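You operate a simulated robot arm through the tools that you are given. There is no shell and no other tool. Be economical: measure what you need, move in short steps, check, and stop when the job is done.

You run a simulated robot arm. Do the job below in one go: nothing can be reset, and whatever is moved stays where it is left.

## Task
Wipe up the talc smear, slide the BENDS tray there, then put the green elbow in it.
Fine: use the black pad and put it back. What is to be rubbed or washed off counts as gone when no trace of it is left.

The check looks at the end state, three seconds after you hand in, the way a careful person would. Anything else that was tipped, shoved, dropped, spilled or broken makes it a failure.

## Robot
A 7-joint arm with a two-finger parallel gripper, fixed in place. Base frame: the origin is at the foot of the arm, x ahead of it, y to its left, z up; the work surface is at about z = 740. Units: mm, degrees, N and s.
With the tool pointing down near the work surface it reaches from about 200 to 680 mm from the base axis. Its first joint turns from -66.0 to 66.0 degrees. Payload 2.4 kg.
Tool frame: the origin (TCP) lies between the finger pads and is the grasp point; the fingertips stand 30 mm ahead of it; z points along the fingers, y is the line along which they close. Largest opening 94 mm; finger width 28, thickness 10; the body of the gripper, 50 by 96 mm, starts 55 mm behind the TCP.
Orientation is that of the tool frame in the base frame, as a unit quaternion [x, y, z, w]. With the fingers straight down and closing along the base's y, the tool's x points along the base's -x, its y along +y and its z along -z.

## Interface
- The arm moves only by the tool move_arm. Its arguments are lists of equal length, an entry for each row: "rotation": the turn, a rotation vector about the tool's x, y, z in degrees, a list of three; "travel": the shift along the tool's x, y, z in cm, a list of three; "jaw": the opening, from 0 (shut) to 1 (fully open). In form: {"rotation": [[ax, ay, az], ...], "travel": [[x, y, z], ...], "jaw": [jaw, ...]}. A call has 1 to 10 rows; each row shifts and turns the commanded pose from where the row before left it, along the tool's axes as they then stand. Rows are played at 5 a second. More than 50 mm and 8.6 degrees between two rows, or a gripper value outside its range, and nothing of the call is played. A pose out of reach is approached as far as the arm can. The call stops where the force on the tool passes 70 N (or 10 N more than at its start, if that is more) or the arm is blocked; 0.2 s more then pass. Each finger travels about 153 mm/s and halts on what it meets, pressing with about 30 N; the grip force reading is that of the motor and also rises with nothing between the fingers. The clock runs only during rows and for 0.2 s after the last one: add rows that do not move to give the fingers time. It gives the time, the measured TCP pose, the force on the tool (base axes), the opening and the grip force at its end, in the units of the frame above (readings bear some noise), with the torque about the TCP (base axes, N m) and any sound that the robot's microphone picked up.
- Cameras (640 x 400 px; columns grow to the right, rows downward): "scene" is fixed at [30, 473.7, 1440.5]; the picture's right is [-0.79, -0.61, 0.00], its down [-0.38, 0.49, -0.79] and it looks along [0.48, -0.62, -0.62] (base axes); focal length 354 px, centre (320, 200). "wrist" rides on the gripper at [76, 14, -103] in the tool frame; the picture's right is [-0.18, 0.98, 0.00], its down [-0.75, -0.14, -0.64] and it looks along [-0.63, -0.12, 0.77] (tool axes); focal length 243 px, centre (320, 200). There is no depth. A picture from a camera that has moved, and an enlarged one, comes with that camera's place and axes in the base frame and with its lens.
- capture(camera): a new picture of that camera. The clock stands still meanwhile.
- zoom(camera, box): a new picture of the part [left, top, right, bottom] of that camera's present view, enlarged. The clock stands still meanwhile.
- close_job(): hands the job in; it is judged then, once.

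Go step by step. Nothing tells you positions but the pictures and the camera data: compare them with the known pose of the tool, close in by small moves and look again before you grip or let go. The budget is 120 turns and 68 pictures, counting those below and the enlarged ones. Unless the task says otherwise, let go and move clear before handing in, and close with one line.

The tools are called after "Call:" as a command line: name --argument value ..., lists and objects as JSON in quotes. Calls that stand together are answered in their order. move_arm: Moves the arm, as the interface text tells. Its arguments: {"type":"object","properties":{"rotation":{"type":"array","items":{"type":"array","items":{"type":"number"}}},"travel":{"type":"array","items":{"type":"array","items":{"type":"number"}}},"jaw":{"type":"array","items":{"type":"number"}}},"required":["rotation","travel","jaw"]} The other tools are called the same way: capture (camera) takes a picture; zoom (camera, box) takes an enlarged picture of a part of a camera's view; close_job () hands the job in.

At the start:

```text
time: 0.0
ee_pos: [345.8, -154.0, 999.0]
tool_rot: [0.0, 1.0, 0.0, 0.0]
contact_force: [-0.8, -0.9, 0.7]
moment: [-0.02, 0.02, -0.05]
opening: 94.1
grip_force: 0.1
```

scene: 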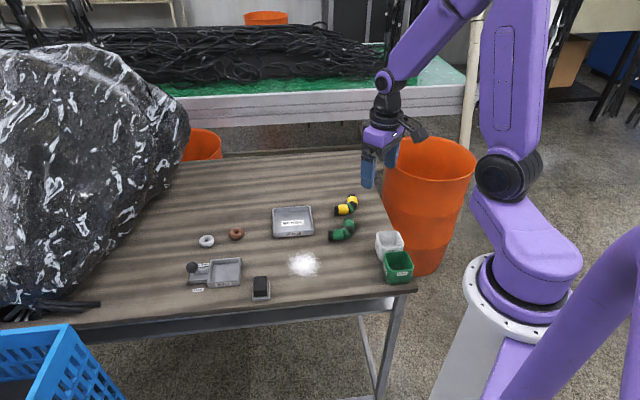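
wrist: 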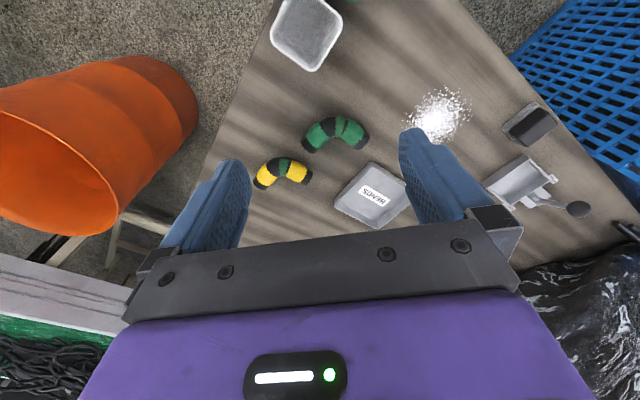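

I see the talc smear roughly at (444, 10), the black pad in a holder nearby, the grey BENDS tray, two elbows (green, and yellow with black/green). I'll look closer before moving.

Call:
zoom --camera "scene" --box '[170, 180, 330, 310]'

Call:
zoom --camera "scene" --box '[260, 180, 420, 300]'

Call:
zoom --camera "wrist" --box '[240, 60, 620, 260]'

```text
3.08 times, centred on (250, 245) of scene
camera zoom: at [30.0, 473.7, 1440.5], right [-0.79, -0.61, 0.0], down [-0.38, 0.49, -0.79], along [0.48, -0.62, -0.62], focal length 1090 px, centre (535, 62)
```

zoom: 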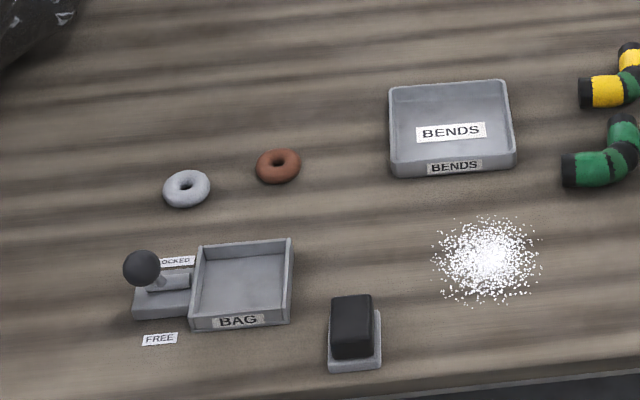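

```text
3.33 times, centred on (340, 240) of scene
camera zoom: at [30.0, 473.7, 1440.5], right [-0.79, -0.61, 0.0], down [-0.38, 0.49, -0.79], along [0.48, -0.62, -0.62], focal length 1180 px, centre (253, 67)
```

zoom: 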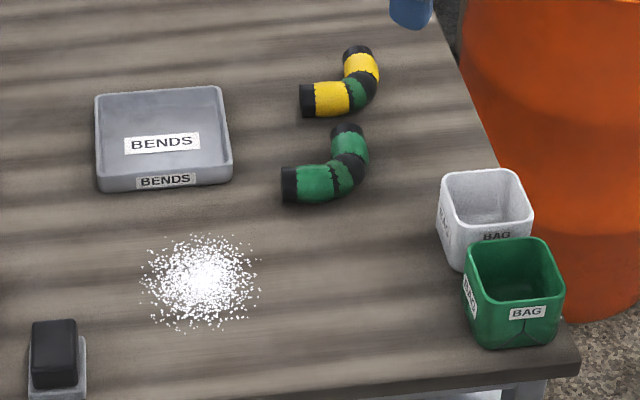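

```text
1.68 times, centred on (430, 160) of wrist
camera zoom: at [268.8, -138.7, 1101.6], right [0.18, 0.98, 0.0], down [0.75, -0.14, 0.64], along [0.63, -0.12, -0.77], focal length 409 px, centre (135, 267)
```

zoom: 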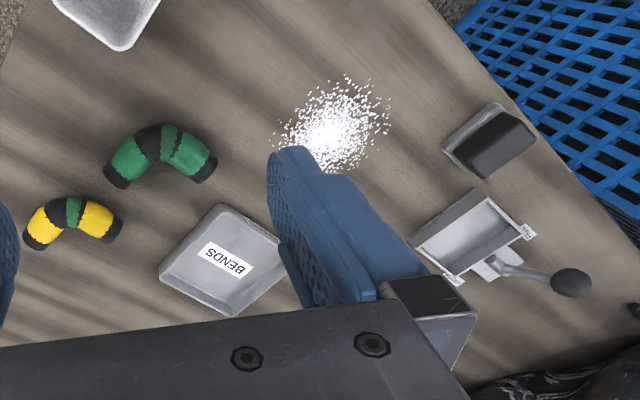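

The pad sits at about (463, 138), turned roughly 45°; the tray is about (569, -92) and has the same turn. I'm moving above the pad first.

Call:
move_arm --rotation '[[0, 0, 0], [0, 0, 0], [0, 0, 0], [0, 0, 0], [0, 0, 0], [0, 0, 0], [0, 0, 0]]' --travel '[[-1.67, 4.17, 1.41], [-1.67, 4.17, 1.41], [-1.67, 4.17, 1.41], [-1.67, 4.17, 1.41], [-1.67, 4.17, 1.41], [-1.67, 4.17, 1.41], [-1.67, 4.17, 1.41]]' --jaw '[1, 1, 1, 1, 1, 1, 1]'

Call:
move_arm --rotation '[[0, 0, 7.5], [0, 0, 7.5], [0, 0, 7.5], [0, 0, 7.5], [0, 0, 7.5], [0, 0, 7.5], [0, 0, 0]]' --travel '[[0, 0, 0], [0, 0, 0], [0, 0, 0], [0, 0, 0], [0, 0, 0], [0, 0, 0], [0, 0, 0]]' --jaw '[1, 1, 1, 1, 1, 1, 1]'

Call:
capture --camera "wrist"

Call:
capture --camera "scene"

```text
time: 1.6
ee_pos: [462.0, 140.0, 900.2]
tool_rot: [0.001, 1.0, 0.0, 0.0]
contact_force: [-0.4, 0.4, 0.2]
moment: [-0.01, -0.04, -0.01]
opening: 93.9
grip_force: 0.0
```

```text
time: 3.2
ee_pos: [461.7, 138.9, 899.6]
tool_rot: [0.384, 0.923, -0.001, 0.0]
contact_force: [0.6, -0.3, -0.4]
moment: [0.01, 0.0, 0.0]
opening: 93.9
grip_force: 0.1
```

```text
62 pictures are left
camera wrist: at [417.9, 202.9, 1002.5], right [0.83, 0.56, 0.0], down [0.43, -0.63, 0.64], along [0.36, -0.53, -0.77], focal length 243 px, centre (320, 200)
```

wrist: 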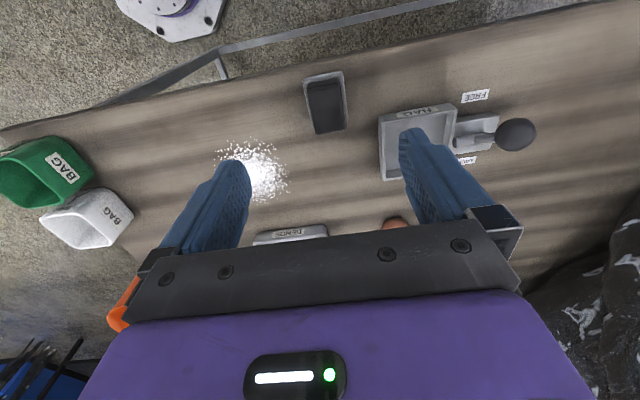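

```text
61 pictures are left
```

scene: 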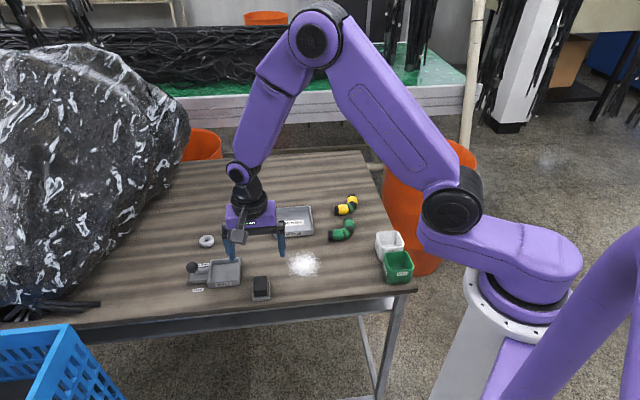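

The pad is near (470, 138), seen with its holder. I'll enlarge it for exact corners and turn.

Call:
zoom --camera "wrist" --box '[270, 50, 390, 150]'

Call:
zoom --camera "scene" --box '[230, 260, 300, 310]'

```text
4.00 times, centred on (330, 100) of wrist
camera zoom: at [417.9, 202.9, 1002.5], right [0.83, 0.56, 0.0], down [0.43, -0.63, 0.64], along [0.36, -0.53, -0.77], focal length 970 px, centre (280, 600)
```

zoom: 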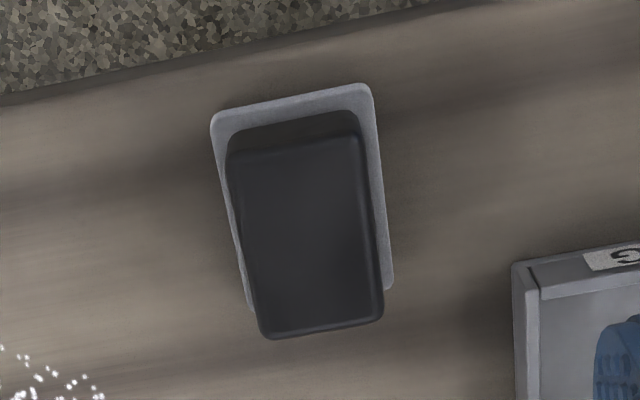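

```text
8.00 times, centred on (265, 285) of scene
camera zoom: at [30.0, 473.7, 1440.5], right [-0.79, -0.61, 0.0], down [-0.38, 0.49, -0.79], along [0.48, -0.62, -0.62], focal length 2833 px, centre (760, -480)
```

zoom: 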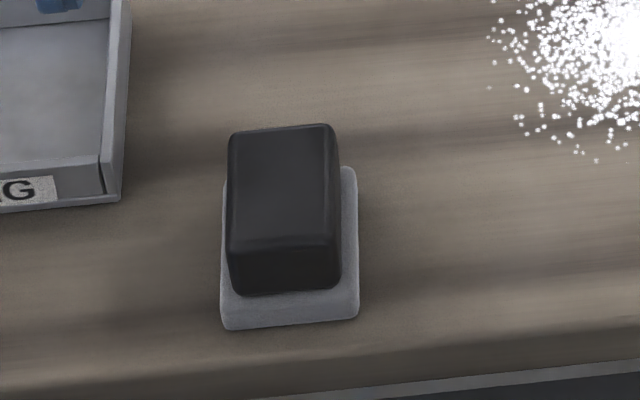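

Pad centre is about (470, 138), turned 45°, with its top near z 768. I'm descending in steps with a partly open jaw to clear the BAG tray, stopping just above it to look.

Call:
move_arm --rotation '[[0, 0, 0], [0, 0, 0], [0, 0, 0], [0, 0, 0]]' --travel '[[-0.63, 0.54, 0], [0, 0, 4.5], [0, 0, 4.0], [0, 0, 0]]' --jaw '[0.6, 0.6, 0.6, 0.6]'

Call:
capture --camera "wrist"

Call:
zoom --camera "scene" --box '[220, 240, 310, 310]'

```text
time: 4.2
ee_pos: [470.3, 137.4, 815.9]
tool_rot: [0.383, 0.924, 0.001, 0.0]
contact_force: [-0.2, 0.3, 0.8]
moment: [0.0, -0.01, 0.02]
opening: 56.5
grip_force: 0.1
```

```text
58 pictures are left
camera wrist: at [426.4, 201.9, 917.7], right [0.83, 0.56, 0.0], down [0.43, -0.63, 0.64], along [0.36, -0.53, -0.77], focal length 243 px, centre (320, 200)
```

wrist: 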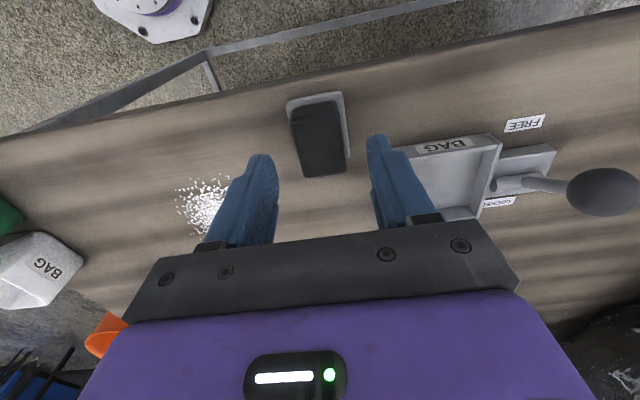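

```text
5.71 times, centred on (265, 275) of scene
camera zoom: at [30.0, 473.7, 1440.5], right [-0.79, -0.61, 0.0], down [-0.38, 0.49, -0.79], along [0.48, -0.62, -0.62], focal length 2023 px, centre (634, -229)
```

zoom: 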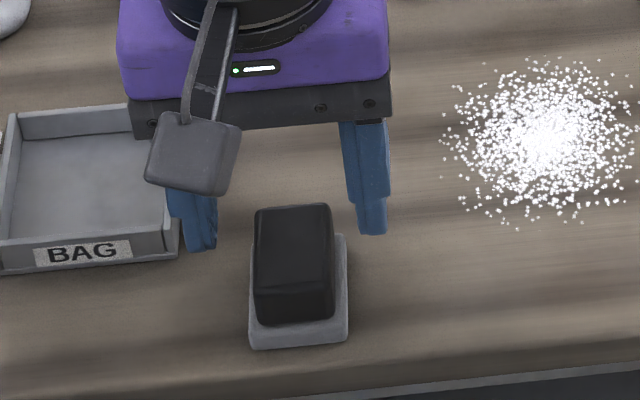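

The fingers straddle the pad well. I'm going down to TCP z≈783 and closing.

Call:
move_arm --rotation '[[0, 0, 0], [0, 0, 0], [0, 0, 0], [0, 0, 0], [0, 0, 0], [0, 0, 0]]' --travel '[[0, 0, 1.8], [0, 0, 1.4], [0, 0, 0], [0, 0, 0], [0, 0, 0], [0, 0, 0]]' --jaw '[0.6, 0.6, 0.6, 0.2, 0.2, 0.2]'

Call:
zoom --camera "scene" --box '[220, 240, 310, 310]'

```text
time: 5.6
ee_pos: [469.7, 137.5, 783.5]
tool_rot: [0.382, 0.924, -0.001, 0.0]
contact_force: [-0.6, 0.4, -0.1]
moment: [-0.01, -0.03, 0.0]
opening: 31.0
grip_force: 29.7
```

```text
5.71 times, centred on (265, 275) of scene
camera zoom: at [30.0, 473.7, 1440.5], right [-0.79, -0.61, 0.0], down [-0.38, 0.49, -0.79], along [0.48, -0.62, -0.62], focal length 2023 px, centre (634, -229)
```

zoom: 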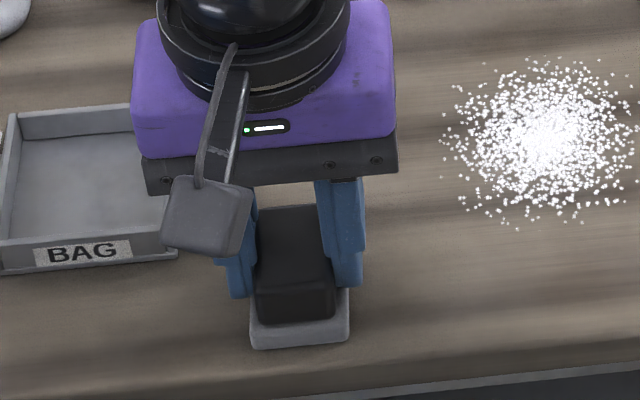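

I hold the pad (31 mm). Now lifting and moving over to the outer corner of the smear, whose centre I take as (441, 13) with a radius of about 48.

Call:
move_arm --rotation '[[0, 0, 0], [0, 0, 0], [0, 0, 0], [0, 0, 0], [0, 0, 0], [0, 0, 0]]' --travel '[[0, 0, -2], [0, 0, -2], [-3.46, -2.01, 0], [-3.46, -2.01, 0], [-3.46, -2.01, 0], [0, 0, 2]]' --jaw '[0.2, 0.2, 0.2, 0.2, 0.2, 0.2]'

Call:
capture --camera "wrist"

Call:
capture --camera "scene"

```text
time: 7.0
ee_pos: [501.4, 21.5, 804.8]
tool_rot: [0.383, 0.924, -0.001, 0.0]
contact_force: [0.8, -0.1, -1.0]
moment: [0.0, -0.04, 0.0]
opening: 30.7
grip_force: 30.1
```

```text
55 pictures are left
camera wrist: at [457.3, 85.9, 906.7], right [0.82, 0.57, 0.0], down [0.43, -0.63, 0.64], along [0.36, -0.53, -0.77], focal length 243 px, centre (320, 200)
```

wrist: 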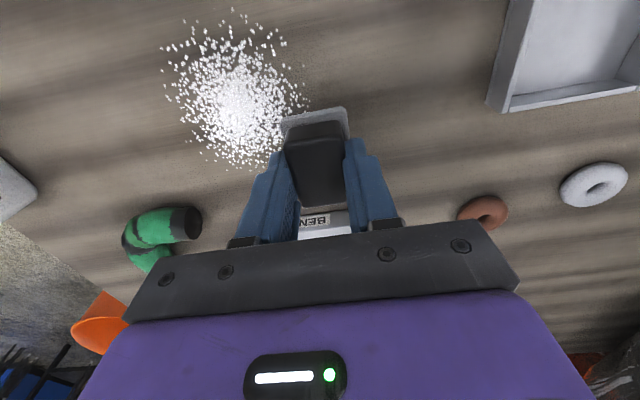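

```text
54 pictures are left
```

scene: 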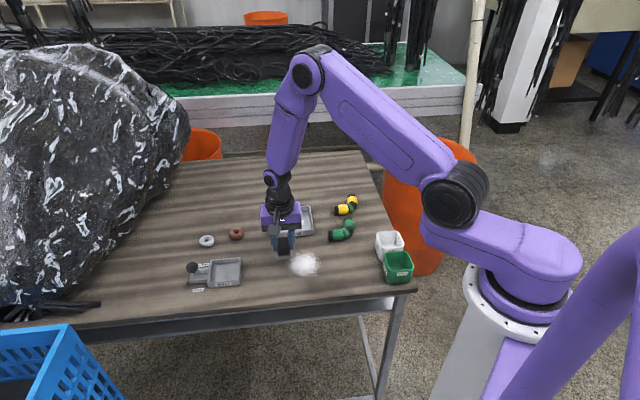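

The grey plate came along, so it is the pad's sole, and the pad's home is the bare spot at (470, 138). The wiping height is then TCP z≈783, so I'm lowering gently until it touches.

Call:
move_arm --rotation '[[0, 0, 0], [0, 0, 0], [0, 0, 0], [0, 0, 0]]' --travel '[[0, 0, 1.5], [0, 0, 0.5], [0, 0, 0.2], [0, 0, 0]]' --jaw '[0.2, 0.2, 0.2, 0.2]'

Call:
zoom --camera "wrist" --box '[140, 0, 420, 240]'

```text
time: 8.0
ee_pos: [500.9, 21.1, 783.0]
tool_rot: [0.382, 0.924, 0.0, 0.001]
contact_force: [-8.2, 0.3, 35.5]
moment: [0.03, 0.26, -0.02]
opening: 31.1
grip_force: 29.7
```

```text
1.67 times, centred on (280, 120) of wrist
camera zoom: at [457.2, 86.5, 885.1], right [0.82, 0.57, 0.0], down [0.43, -0.63, 0.64], along [0.36, -0.53, -0.77], focal length 404 px, centre (387, 333)
```

zoom: 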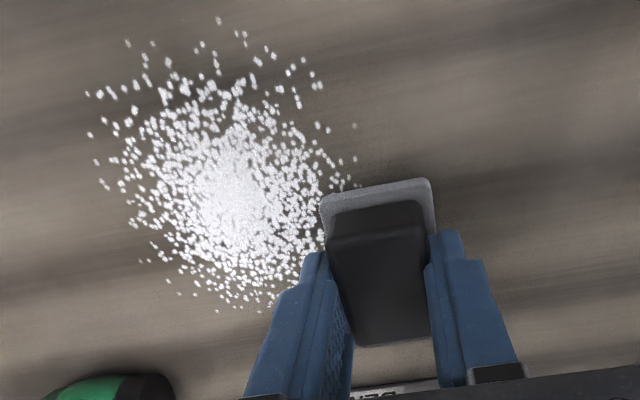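

Contact made at 35 N, which is more than I want. I'll ease off slightly and wipe the first lane, staying clear of the elbow.

Call:
move_arm --rotation '[[0, 0, 0], [0, 0, 0], [0, 0, 0], [0, 0, 0], [0, 0, 0], [0, 0, 0]]' --travel '[[0, 0, -0.07], [-0.55, 0, 0], [0, -2.1, 0], [0, -2.1, 0], [0, -2.1, 0], [0, -2.1, 0]]' --jaw '[0.2, 0.2, 0.2, 0.2, 0.2, 0.2]'

Call:
capture --camera "wrist"

```text
time: 9.4
ee_pos: [446.9, -42.1, 781.9]
tool_rot: [0.382, 0.924, 0.001, 0.001]
contact_force: [5.1, 5.4, 14.4]
moment: [0.18, -0.16, -0.02]
opening: 30.9
grip_force: 30.6
```

```text
52 pictures are left
camera wrist: at [402.2, 23.7, 884.3], right [0.82, 0.57, 0.0], down [0.43, -0.63, 0.64], along [0.36, -0.53, -0.77], focal length 243 px, centre (320, 200)
```

wrist: 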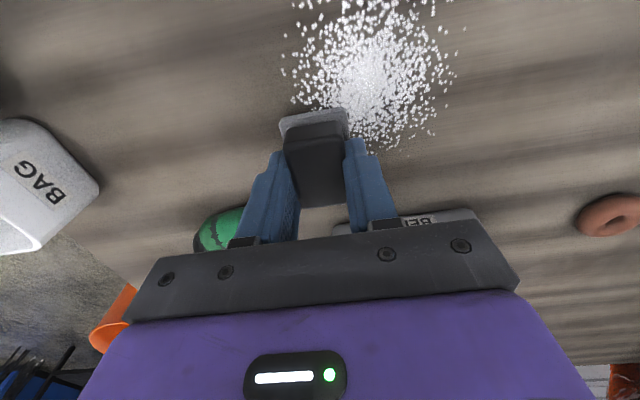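

Some talc remains in the lane just wiped, so it may need more passes. I'll continue with lane two and compare.

Call:
move_arm --rotation '[[0, 0, 0], [0, 0, 0], [0, 0, 0], [0, 0, 0], [0, 0, 0], [0, 0, 0]]' --travel '[[0, 2.1, 0], [0, 2.1, 0], [0, 2.1, 0], [0, 2.1, 0], [0, 1.0, 0], [0, 0, 0]]' --jaw '[0.2, 0.2, 0.2, 0.2, 0.2, 0.2]'

Call:
zoom --camera "wrist" --box '[140, 0, 420, 240]'

```text
time: 10.8
ee_pos: [512.0, 24.8, 783.6]
tool_rot: [0.384, 0.923, 0.0, -0.001]
contact_force: [-0.8, -1.5, 6.7]
moment: [-0.08, 0.07, -0.03]
opening: 30.9
grip_force: 29.8
```

```text
1.67 times, centred on (280, 120) of wrist
camera zoom: at [468.1, 89.8, 884.4], right [0.82, 0.57, 0.0], down [0.43, -0.63, 0.64], along [0.36, -0.53, -0.77], focal length 404 px, centre (387, 333)
```

zoom: 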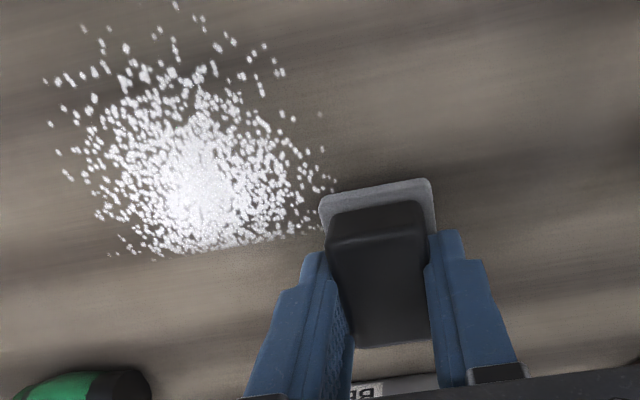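

Lane one is now clean up to a sharp edge about 17 mm from the pad's centre line. I'll step 22 mm per lane and pass back and forth on each.

Call:
move_arm --rotation '[[0, 0, 0], [0, 0, 0], [0, 0, 0], [0, 0, 0], [0, 0, 0], [0, 0, 0], [0, 0, 0], [0, 0, 0], [0, 0, 0], [0, 0, 0]]' --travel '[[2.2, 0, 0.02], [0, -2.7, 0], [0, -2.7, 0], [0, -2.7, 0], [0, -2.7, 0], [0, 2.7, 0], [0, 2.7, 0], [0, 2.7, 0], [0, 2.7, 0], [0, 0, 0]]' --jaw '[0.2, 0.2, 0.2, 0.2, 0.2, 0.2, 0.2, 0.2, 0.2, 0.2]'

Call:
move_arm --rotation '[[0, 0, 0], [0, 0, 0], [0, 0, 0], [0, 0, 0], [0, 0, 0], [0, 0, 0], [0, 0, 0], [0, 0, 0], [0, 0, 0], [0, 0, 0]]' --travel '[[2.2, 0, 0], [0, -2.7, 0], [0, -2.7, 0], [0, -2.7, 0], [0, -2.7, 0], [0, 2.7, 0], [0, 2.7, 0], [0, 2.7, 0], [0, 2.7, 0], [0, 0, 0]]' --jaw '[0.2, 0.2, 0.2, 0.2, 0.2, 0.2, 0.2, 0.2, 0.2, 0.2]'

Call:
zoom --camera "wrist" --box '[140, 0, 420, 240]'

```text
time: 13.0
ee_pos: [496.4, 41.1, 782.8]
tool_rot: [0.383, 0.924, 0.0, 0.0]
contact_force: [-3.3, -2.5, 13.1]
moment: [-0.11, 0.13, 0.04]
opening: 30.8
grip_force: 30.1
```

```text
time: 15.2
ee_pos: [481.1, 57.2, 782.3]
tool_rot: [0.383, 0.924, 0.0, 0.0]
contact_force: [-6.6, -7.0, 23.1]
moment: [-0.19, 0.28, 0.01]
opening: 30.9
grip_force: 29.5
```

```text
1.67 times, centred on (280, 120) of wrist
camera zoom: at [437.0, 121.0, 884.2], right [0.83, 0.56, 0.0], down [0.43, -0.63, 0.64], along [0.36, -0.53, -0.77], focal length 404 px, centre (387, 333)
```

zoom: 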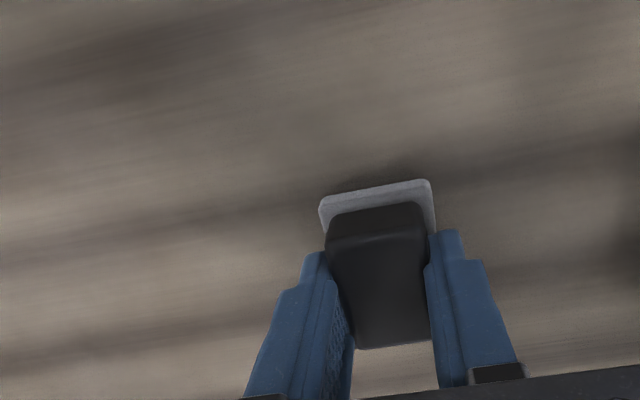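

The talc appears gone from this view. For certainty I'll sweep two more lanes on the near side, then lift and inspect.

Call:
move_arm --rotation '[[0, 0, 0], [0, 0, 0], [0, 0, 0], [0, 0, 0], [0, 0, 0], [0, 0, 0], [0, 0, 0], [0, 0, 0], [0, 0, 0], [0, 0, 0]]' --travel '[[2.2, 0, -0.03], [0, -2.7, 0], [0, -2.7, 0], [0, -2.7, 0], [0, -2.7, 0], [1.8, 0, 0], [0, 2.7, 0], [0, 2.7, 0], [0, 2.7, 0], [0, 2.3, 0]]' --jaw '[0.2, 0.2, 0.2, 0.2, 0.2, 0.2, 0.2, 0.2, 0.2, 0.2]'

Call:
move_arm --rotation '[[0, 0, 0], [0, 0, 0], [0, 0, 0]]' --travel '[[0, 0, -2], [0, 0, -2], [0, 0, 0]]' --jaw '[0.2, 0.2, 0.2]'

Call:
zoom --camera "scene" --box '[200, 210, 360, 310]'

Call:
capture --camera "wrist"

```text
time: 17.4
ee_pos: [450.4, 81.4, 783.0]
tool_rot: [0.383, 0.924, -0.001, 0.0]
contact_force: [0.3, -0.3, -0.5]
moment: [0.01, 0.0, 0.02]
opening: 30.6
grip_force: 30.0
```

```text
time: 18.2
ee_pos: [449.7, 81.0, 823.3]
tool_rot: [0.383, 0.924, 0.0, 0.0]
contact_force: [-0.3, 0.1, 0.1]
moment: [0.02, 0.03, 0.02]
opening: 31.1
grip_force: 30.2
```

```text
4.00 times, centred on (280, 260) of scene
camera zoom: at [30.0, 473.7, 1440.5], right [-0.79, -0.61, 0.0], down [-0.38, 0.49, -0.79], along [0.48, -0.62, -0.62], focal length 1416 px, centre (480, -40)
```

zoom: 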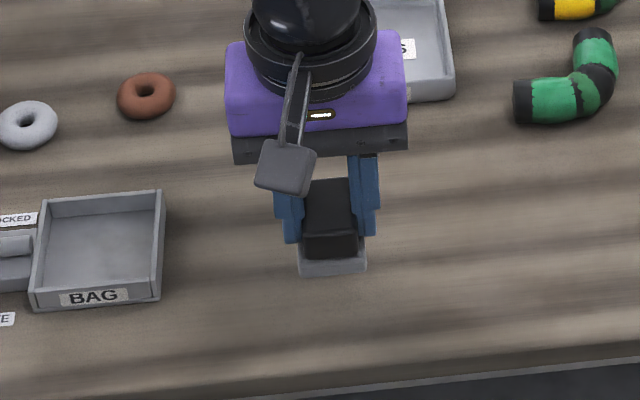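

```text
48 pictures are left
camera wrist: at [405.5, 145.6, 924.6], right [0.83, 0.56, 0.0], down [0.43, -0.63, 0.64], along [0.36, -0.53, -0.77], focal length 243 px, centre (320, 200)
```

wrist: 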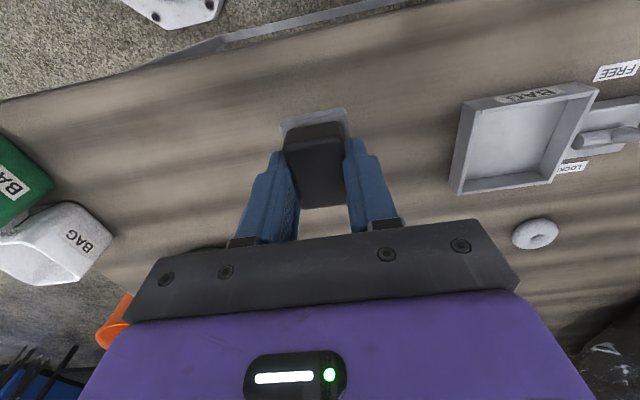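

The table is clean. Now I'm returning the pad to its old spot at TCP (469.7, 137.5).

Call:
move_arm --rotation '[[0, 0, 0], [0, 0, 0], [0, 0, 0], [0, 0, 0], [0, 0, 0]]' --travel '[[1.29, 2.7, 0], [1.29, 2.7, 0], [0, 0, 2], [0, 0, 1.6], [0, 0, 0]]' --jaw '[0.2, 0.2, 0.2, 0.2, 0.2]'

```text
time: 19.4
ee_pos: [469.3, 138.3, 786.1]
tool_rot: [0.382, 0.924, 0.001, 0.0]
contact_force: [-1.5, 0.0, -0.3]
moment: [0.0, -0.01, 0.06]
opening: 30.9
grip_force: 29.9
```

The pad is about 3 mm above its spot; I'm setting it down and then opening partly.

Call:
move_arm --rotation '[[0, 0, 0], [0, 0, 0], [0, 0, 0]]' --travel '[[0, 0, 0.2], [0, 0, 0.07], [0, 0, 0]]' --jaw '[0.2, 0.2, 0.2]'

Call:
move_arm --rotation '[[0, 0, 0], [0, 0, 0], [0, 0, 0], [0, 0, 0], [0, 0, 0]]' --travel '[[0, 0, 0], [0, 0, 0], [0, 0, -2], [0, 0, -4], [0, 0, -4]]' --jaw '[0.58, 0.58, 0.58, 0.58, 0.58]'

Call:
capture --camera "wrist"

Call:
zoom --camera "scene" --box '[200, 180, 360, 310]'

```text
time: 20.2
ee_pos: [470.0, 138.0, 783.5]
tool_rot: [0.383, 0.924, -0.001, 0.0]
contact_force: [0.3, -0.3, -0.5]
moment: [0.04, -0.05, 0.01]
opening: 30.9
grip_force: 29.8
```

```text
time: 21.4
ee_pos: [470.5, 137.7, 882.9]
tool_rot: [0.383, 0.924, 0.0, 0.0]
contact_force: [0.3, -0.2, 0.0]
moment: [-0.01, 0.0, 0.03]
opening: 54.6
grip_force: 0.1
```

```text
47 pictures are left
camera wrist: at [425.9, 202.6, 986.3], right [0.83, 0.56, 0.0], down [0.43, -0.63, 0.64], along [0.36, -0.53, -0.77], focal length 243 px, centre (320, 200)
```

wrist: 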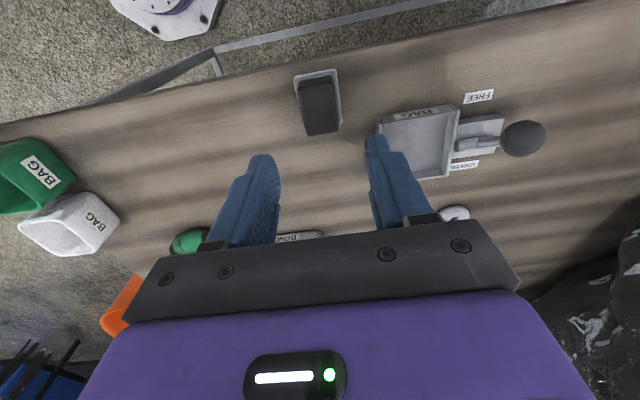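

```text
3.08 times, centred on (280, 245) of scene
camera zoom: at [30.0, 473.7, 1440.5], right [-0.79, -0.61, 0.0], down [-0.38, 0.49, -0.79], along [0.48, -0.62, -0.62], focal length 1090 px, centre (443, 62)
```

zoom: 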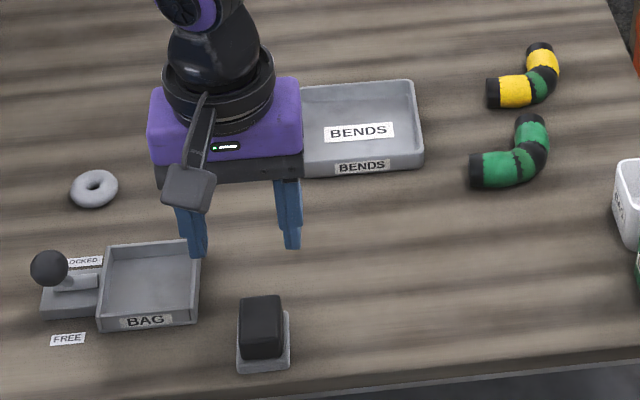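

The pad is back where it was. Next I'm going above the BENDS tray's front wall and turning 90° so the fingers can straddle that wall.

Call:
move_arm --rotation '[[0, 0, 0], [0, 0, 0], [0, 0, 0], [0, 0, 0], [0, 0, 0], [0, 0, -7.5], [0, 0, -7.5], [0, 0, -7.5], [0, 0, -7.5], [0, 0, -7.5]]' --travel '[[-3.78, -1.81, 0], [-3.78, -1.81, 0], [-3.78, -1.81, 0], [-3.78, -1.81, 0], [-3.78, -1.81, 0], [0, 0, 0], [0, 0, 0], [0, 0, 0], [0, 0, 0], [0, 0, 0]]' --jaw '[0.58, 0.58, 0.58, 0.58, 0.58, 0.58, 0.58, 0.58, 0.58, 0.58]'

Call:
move_arm --rotation '[[0, 0, -7.5], [0, 0, -7.5], [0, 0, -7.5], [0, 0, -7.5], [0, 0, -7.5], [0, 0, -7.5], [0, 0, -7.5], [0, 0, 0]]' --travel '[[0, 0, 0], [0, 0, 0], [0, 0, 0], [0, 0, 0], [0, 0, 0], [0, 0, 0], [0, 0, 0], [0, 0, 0]]' --jaw '[0.5, 0.5, 0.5, 0.5, 0.5, 0.5, 0.5, 0.5]'

Call:
capture --camera "wrist"

Call:
zoom --camera "scene" --box '[250, 190, 370, 270]'

```text
time: 23.6
ee_pos: [540.0, -59.6, 884.3]
tool_rot: [0.064, 0.998, 0.0, -0.001]
contact_force: [0.1, -0.8, 0.3]
moment: [-0.06, -0.02, 0.0]
opening: 54.1
grip_force: 0.0
```

```text
time: 25.4
ee_pos: [540.2, -59.5, 884.0]
tool_rot: [-0.383, 0.924, 0.0, 0.0]
contact_force: [0.1, 0.4, 0.0]
moment: [0.04, 0.05, 0.01]
opening: 47.1
grip_force: 0.0
```

```text
45 pictures are left
camera wrist: at [475.4, -103.2, 985.8], right [-0.57, 0.82, 0.0], down [0.63, 0.43, 0.64], along [0.53, 0.36, -0.77], focal length 243 px, centre (320, 200)
```

wrist: 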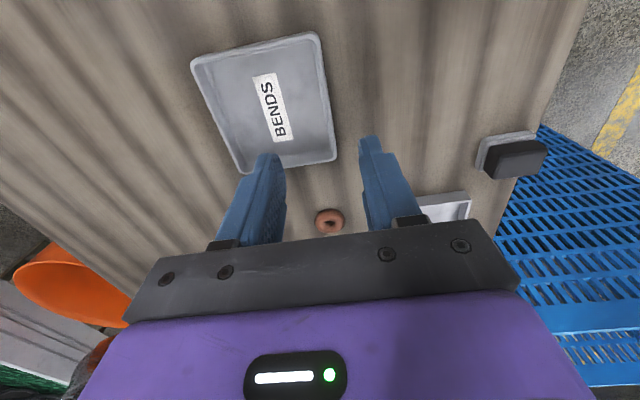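

```text
5.00 times, centred on (310, 230) of scene
camera zoom: at [30.0, 473.7, 1440.5], right [-0.79, -0.61, 0.0], down [-0.38, 0.49, -0.79], along [0.48, -0.62, -0.62], focal length 1770 px, centre (370, 50)
```

zoom: 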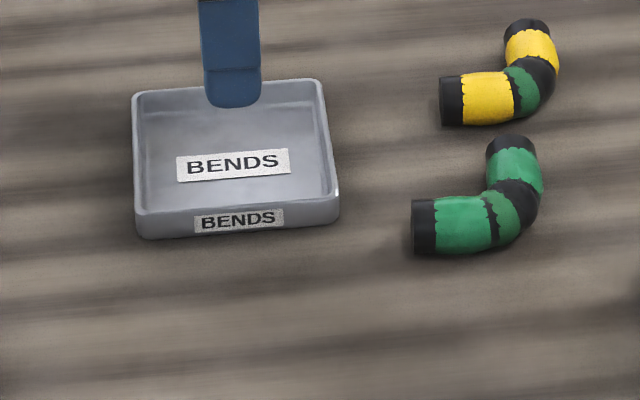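

The tray's centre comes out near (570, -92), about 109 × 105 mm and turned 45°; its front wall middle is near (534, -55). I'm coming down above that wall to check.

Call:
move_arm --rotation '[[0, 0, 0], [0, 0, 0], [0, 0, 0]]' --travel '[[0.1, 0.66, 3.5], [0, 0, 4.0], [0, 0, 0]]' --jaw '[0.4, 0.4, 0.4]'

Call:
capture --camera "wrist"

Call:
zoom --camera "scene" --box '[250, 190, 370, 270]'

```text
time: 26.2
ee_pos: [534.0, -56.2, 808.7]
tool_rot: [-0.382, 0.924, 0.001, 0.0]
contact_force: [0.0, 0.6, 0.2]
moment: [-0.01, 0.03, 0.03]
opening: 37.4
grip_force: 0.1
```

```text
43 pictures are left
camera wrist: at [469.6, -98.6, 910.8], right [-0.56, 0.83, 0.0], down [0.63, 0.43, 0.64], along [0.53, 0.36, -0.77], focal length 243 px, centre (320, 200)
```

wrist: 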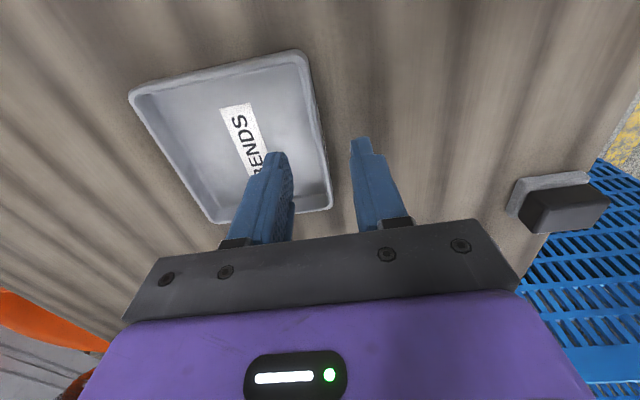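

```text
5.00 times, centred on (310, 230) of scene
camera zoom: at [30.0, 473.7, 1440.5], right [-0.79, -0.61, 0.0], down [-0.38, 0.49, -0.79], along [0.48, -0.62, -0.62], focal length 1770 px, centre (370, 50)
```

zoom: 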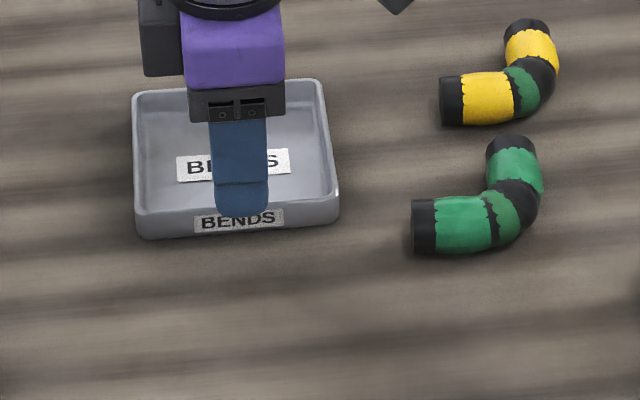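

The wall lies centred between the fingers. I'm descending until the tips are about 9 mm above the table and closing on the wall.

Call:
move_arm --rotation '[[0, 0, 0], [0, 0, 0], [0, 0, 0], [0, 0, 0], [0, 0, 0], [0, 0, 0]]' --travel '[[0, 0, 1.5], [0, 0, 1.35], [0, 0, 0], [0, 0, 0], [0, 0, 0], [0, 0, 0]]' --jaw '[0.4, 0.4, 0.4, 0.15, 0, 0]'

Call:
capture --camera "wrist"

Call:
zoom --camera "scene" --box '[250, 190, 370, 270]'

```text
time: 27.6
ee_pos: [533.9, -55.4, 780.8]
tool_rot: [-0.382, 0.924, 0.0, 0.0]
contact_force: [0.0, 1.1, 0.5]
moment: [0.05, -0.07, 0.04]
opening: 3.4
grip_force: 30.1
```

```text
41 pictures are left
camera wrist: at [469.9, -98.7, 882.8], right [-0.57, 0.83, 0.0], down [0.63, 0.43, 0.64], along [0.53, 0.36, -0.77], focal length 243 px, centre (320, 200)
```

wrist: 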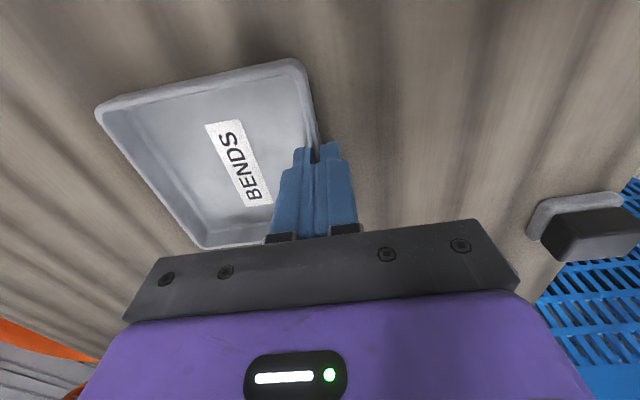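

```text
5.00 times, centred on (310, 230) of scene
camera zoom: at [30.0, 473.7, 1440.5], right [-0.79, -0.61, 0.0], down [-0.38, 0.49, -0.79], along [0.48, -0.62, -0.62], focal length 1770 px, centre (370, 50)
```

zoom: 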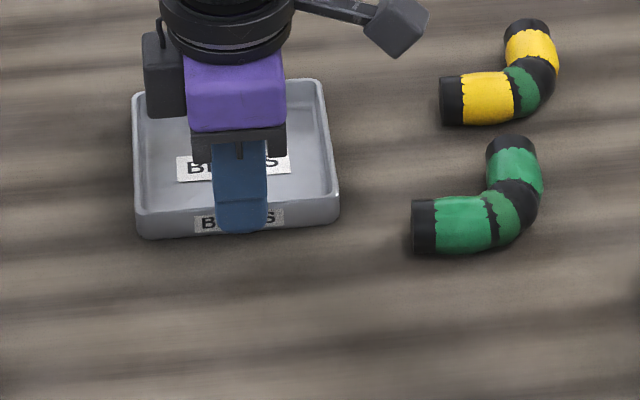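

The wall is gripped (3.4 mm). I'm dragging the tray flat along the table, half the way first.

Call:
move_arm --rotation '[[0, 0, 0], [0, 0, 0], [0, 0, 0], [0, 0, 0]]' --travel '[[0.35, 2.0, 0], [0.35, 2.5, 0], [0.35, 2.5, 0], [0, 0, 0]]' --jaw '[0, 0, 0, 0]'

Call:
zoom --camera "scene" --box '[230, 190, 370, 290]'

```text
time: 28.6
ee_pos: [477.4, -14.5, 781.2]
tool_rot: [-0.382, 0.924, -0.001, 0.001]
contact_force: [2.7, -1.2, 8.1]
moment: [-0.48, 0.36, 0.16]
opening: 3.6
grip_force: 30.0
```

```text
4.00 times, centred on (300, 240) of scene
camera zoom: at [29.9, 473.7, 1440.6], right [-0.79, -0.61, 0.0], down [-0.38, 0.49, -0.79], along [0.48, -0.62, -0.62], focal length 1416 px, centre (400, 40)
```

zoom: 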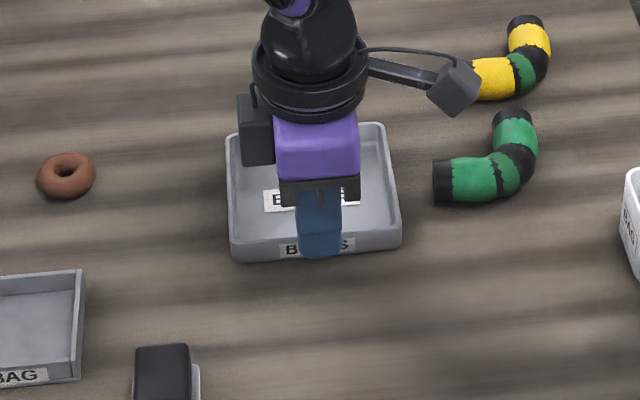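

It slides cleanly with about 24 mm to the elbow. I'll complete the drag.

Call:
move_arm --rotation '[[0, 0, 0], [0, 0, 0], [0, 0, 0], [0, 0, 0], [0, 0, 0]]' --travel '[[0.2, 2.3, 0], [0.2, 2.3, 0], [0.3, 2.3, 0], [0.3, 2.3, 0], [0, 0, 0]]' --jaw '[0, 0, 0, 0, 0]'

Call:
zoom --camera "scene" --box '[230, 200, 390, 300]'

```text
time: 29.8
ee_pos: [405.5, 44.6, 780.8]
tool_rot: [-0.384, 0.923, -0.001, 0.0]
contact_force: [3.3, -1.7, 8.4]
moment: [0.16, -0.36, -0.15]
opening: 3.3
grip_force: 30.2
```

```text
4.00 times, centred on (310, 250) of scene
camera zoom: at [29.9, 473.6, 1440.6], right [-0.79, -0.61, 0.0], down [-0.38, 0.49, -0.79], along [0.48, -0.62, -0.62], focal length 1416 px, centre (360, 0)
```

zoom: 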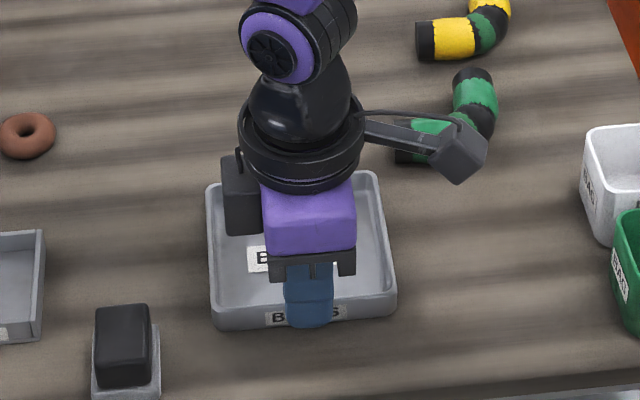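

The tray is now centred on where the smear was. I'm opening, lifting clear, and looking at tray and elbow.

Call:
move_arm --rotation '[[0, 0, 0], [0, 0, 0], [0, 0, 0], [0, 0, 0], [0, 0, 0], [0, 0, 0]]' --travel '[[0, 0, 0], [0, 0, 0], [0, 0, -3], [0, 0, -4], [0, 0, -4], [0, 0, 0]]' --jaw '[0.3, 0.3, 0.3, 0.5, 0.7, 0.7]'

Call:
capture --camera "wrist"

Call:
zoom --camera "scene" --box '[260, 190, 420, 290]'

```text
time: 31.2
ee_pos: [404.4, 44.9, 890.8]
tool_rot: [-0.382, 0.924, -0.001, 0.0]
contact_force: [1.0, -0.1, -0.3]
moment: [-0.02, 0.02, -0.01]
opening: 65.8
grip_force: 0.1
```

```text
37 pictures are left
camera wrist: at [340.3, 1.6, 992.8], right [-0.56, 0.83, 0.0], down [0.63, 0.43, 0.64], along [0.53, 0.36, -0.77], focal length 243 px, centre (320, 200)
```

wrist: 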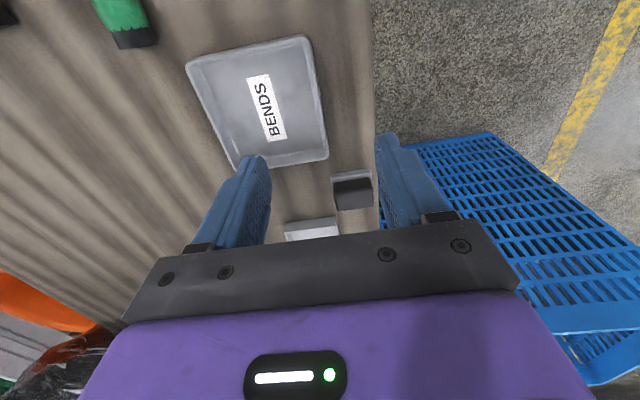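

```text
4.00 times, centred on (340, 240) of scene
camera zoom: at [30.0, 473.7, 1440.5], right [-0.79, -0.61, 0.0], down [-0.38, 0.49, -0.79], along [0.48, -0.62, -0.62], focal length 1416 px, centre (240, 40)
```

zoom: 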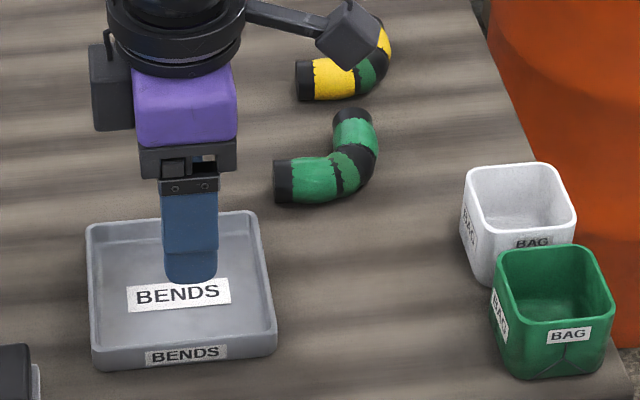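

The tray sits at about (440, 10), right on the cleaned spot. The green elbow has its near leg from about (439, -104) to (411, -137), parallel to the tray; I'm moving above that leg.

Call:
move_arm --rotation '[[0, 0, 0], [0, 0, 0], [0, 0, 0], [0, 0, 0], [0, 0, 0]]' --travel '[[2.53, -3.24, 0], [2.53, -3.24, 0], [2.53, -3.24, 0], [2.53, -3.24, 0], [0, 0, 0]]' --jaw '[0.7, 0.7, 0.7, 0.7, 0.7]'

Call:
zoom --camera "wrist" --box '[220, 40, 460, 240]'

Call:
zoom --camera "scene" --box '[290, 180, 390, 260]'

```text
time: 32.4
ee_pos: [425.3, -119.5, 889.7]
tool_rot: [-0.383, 0.924, 0.0, 0.0]
contact_force: [0.0, 0.0, 0.4]
moment: [-0.01, -0.01, 0.01]
opening: 65.7
grip_force: 0.0
```

```text
2.00 times, centred on (340, 140) of wrist
camera zoom: at [361.3, -162.6, 992.7], right [-0.57, 0.82, 0.0], down [0.63, 0.43, 0.64], along [0.53, 0.36, -0.77], focal length 485 px, centre (280, 320)
```

zoom: 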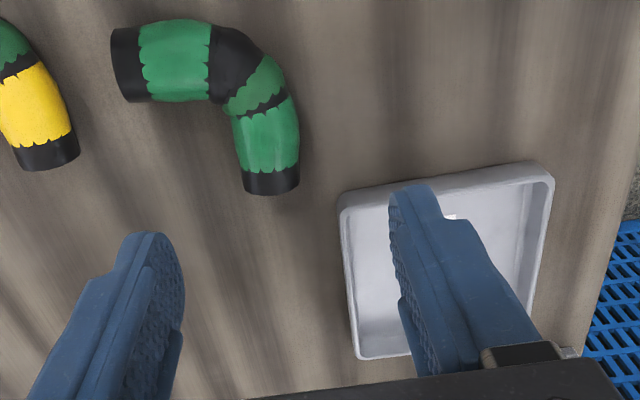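

```text
5.00 times, centred on (340, 220) of scene
camera zoom: at [30.0, 473.7, 1440.5], right [-0.79, -0.61, 0.0], down [-0.38, 0.49, -0.79], along [0.48, -0.62, -0.62], focal length 1770 px, centre (220, 100)
```

zoom: 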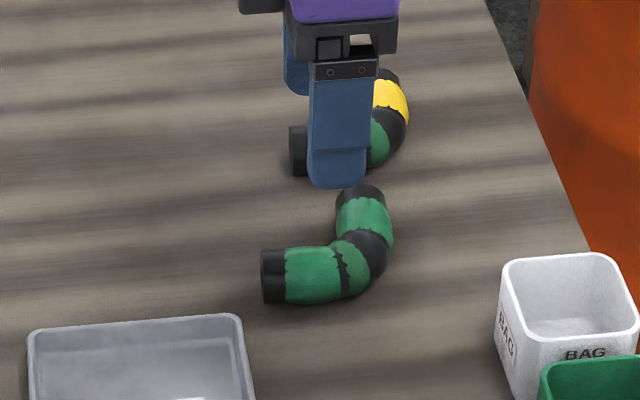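

From the wrist view the near leg's green part is centred about (436, -120), axis height near 755. I'm shifting over it and coming down partway to check.

Call:
move_arm --rotation '[[0, 0, 0], [0, 0, 0], [0, 0, 0]]' --travel '[[-0.53, -0.74, 2], [0, 0, 4], [0, 0, 0]]' --jaw '[0.62, 0.62, 0.62]'

Call:
capture --camera "wrist"

Call:
zoom --camera "scene" --box '[290, 180, 390, 260]'

```text
time: 33.2
ee_pos: [434.2, -119.5, 830.1]
tool_rot: [-0.383, 0.924, 0.0, 0.0]
contact_force: [0.1, 0.3, 0.3]
moment: [0.03, 0.0, 0.03]
opening: 58.2
grip_force: 0.0
```

```text
33 pictures are left
camera wrist: at [369.7, -163.1, 932.4], right [-0.56, 0.83, 0.0], down [0.63, 0.43, 0.64], along [0.53, 0.36, -0.77], focal length 243 px, centre (320, 200)
```

wrist: 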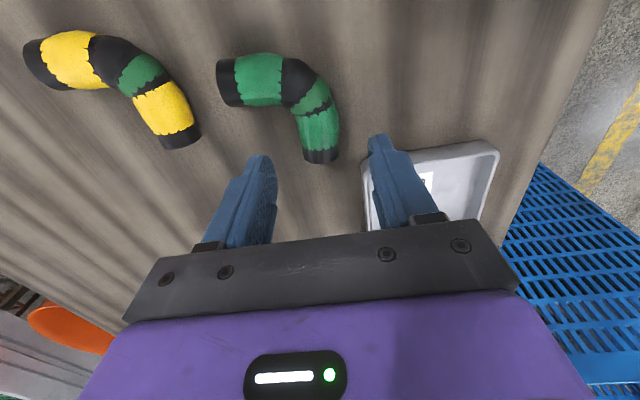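

```text
5.00 times, centred on (340, 220) of scene
camera zoom: at [30.0, 473.7, 1440.5], right [-0.79, -0.61, 0.0], down [-0.38, 0.49, -0.79], along [0.48, -0.62, -0.62], focal length 1770 px, centre (220, 100)
```

zoom: 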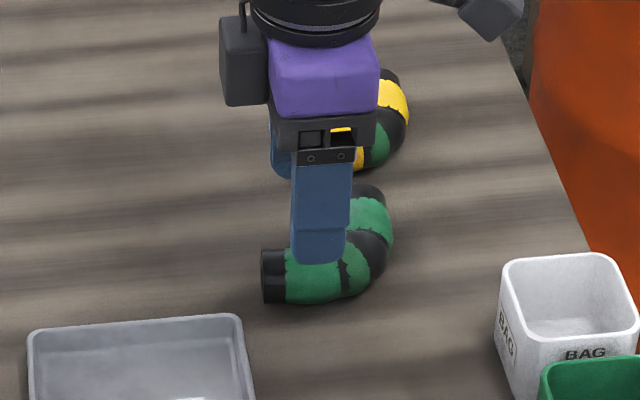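

The TCP projects right onto the green mid of the leg. I'm descending to TCP z≈775 and closing.

Call:
move_arm --rotation '[[0, 0, 0], [0, 0, 0], [0, 0, 0], [0, 0, 0], [0, 0, 0], [0, 0, 0]]' --travel '[[0, 0, 3], [0, 0, 2.5], [0, 0, 0], [0, 0, 0], [0, 0, 0], [0, 0, 0]]' --jaw '[0.62, 0.62, 0.62, 0.4, 0.15, 0.15]'

Call:
capture --camera "wrist"

Call:
zoom --camera "scene" --box '[290, 180, 390, 260]'

```text
time: 34.6
ee_pos: [433.0, -120.7, 774.4]
tool_rot: [-0.383, 0.924, -0.001, 0.0]
contact_force: [0.4, 0.3, -0.4]
moment: [0.02, -0.04, -0.03]
opening: 27.1
grip_force: 29.8
```

```text
31 pictures are left
camera wrist: at [369.5, -163.6, 877.1], right [-0.56, 0.83, 0.0], down [0.63, 0.43, 0.64], along [0.53, 0.36, -0.77], focal length 243 px, centre (320, 200)
```

wrist: 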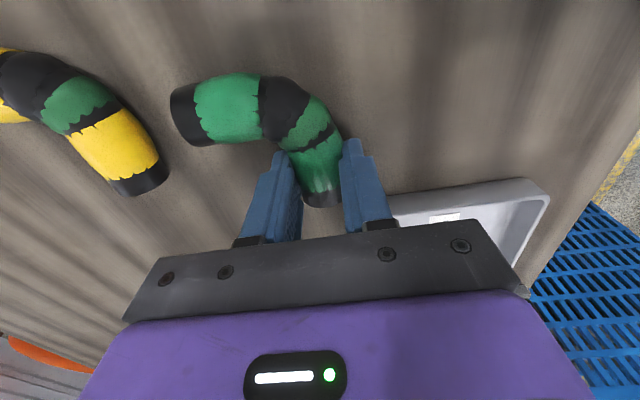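

```text
5.00 times, centred on (340, 220) of scene
camera zoom: at [30.0, 473.7, 1440.5], right [-0.79, -0.61, 0.0], down [-0.38, 0.49, -0.79], along [0.48, -0.62, -0.62], focal length 1770 px, centre (220, 100)
```

zoom: 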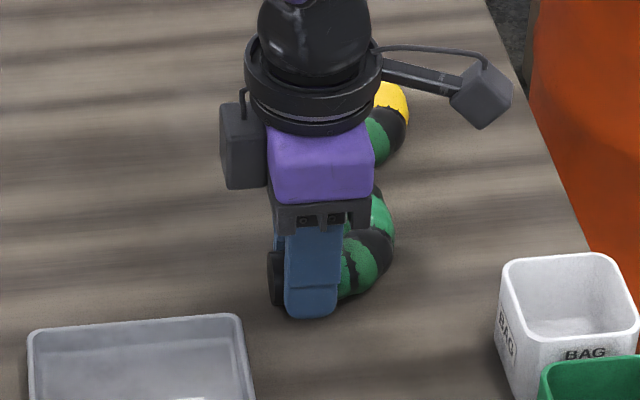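

Gripped at 27 mm. I'm lifting, checking the hold, and carrying it over the tray so the whole elbow is centred inside (TCP about (443, 33)).

Call:
move_arm --rotation '[[0, 0, 0], [0, 0, 0], [0, 0, 0], [0, 0, 0], [0, 0, 0], [0, 0, 0], [0, 0, 0]]' --travel '[[0, 0, -3], [0, 0, -3], [-2.89, 2.54, 0], [-2.89, 2.54, 0], [-2.89, 2.54, 0], [-2.89, 2.54, 0], [0, 0, 0]]' --jaw '[0.15, 0.15, 0.15, 0.15, 0.15, 0.15, 0.15]'

Call:
capture --camera "wrist"

Call:
zoom --camera "scene" --box '[240, 200, 380, 300]'

```text
time: 36.2
ee_pos: [444.3, 32.8, 836.7]
tool_rot: [-0.382, 0.924, 0.0, 0.0]
contact_force: [-0.8, 0.7, -1.6]
moment: [0.02, -0.02, -0.02]
opening: 27.4
grip_force: 29.3
```

```text
29 pictures are left
camera wrist: at [379.3, -9.5, 937.9], right [-0.56, 0.83, 0.0], down [0.63, 0.43, 0.64], along [0.53, 0.36, -0.77], focal length 243 px, centre (320, 200)
```

wrist: 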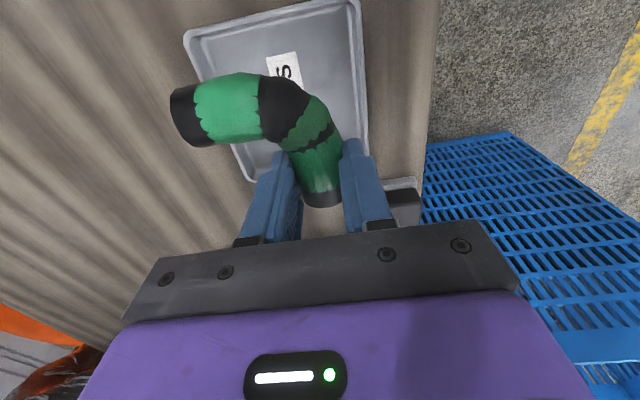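

```text
4.00 times, centred on (310, 250) of scene
camera zoom: at [30.0, 473.7, 1440.5], right [-0.79, -0.61, 0.0], down [-0.38, 0.49, -0.79], along [0.48, -0.62, -0.62], focal length 1416 px, centre (360, 0)
```

zoom: 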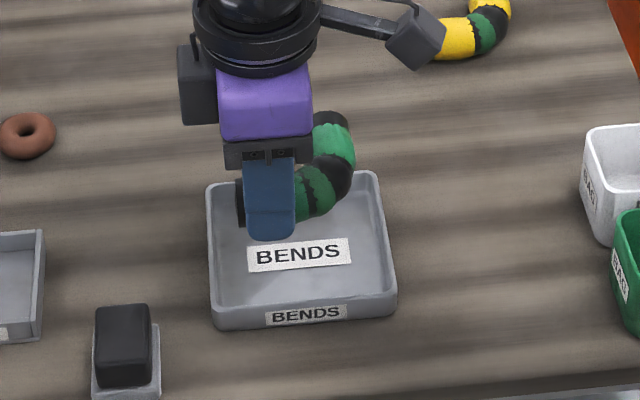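

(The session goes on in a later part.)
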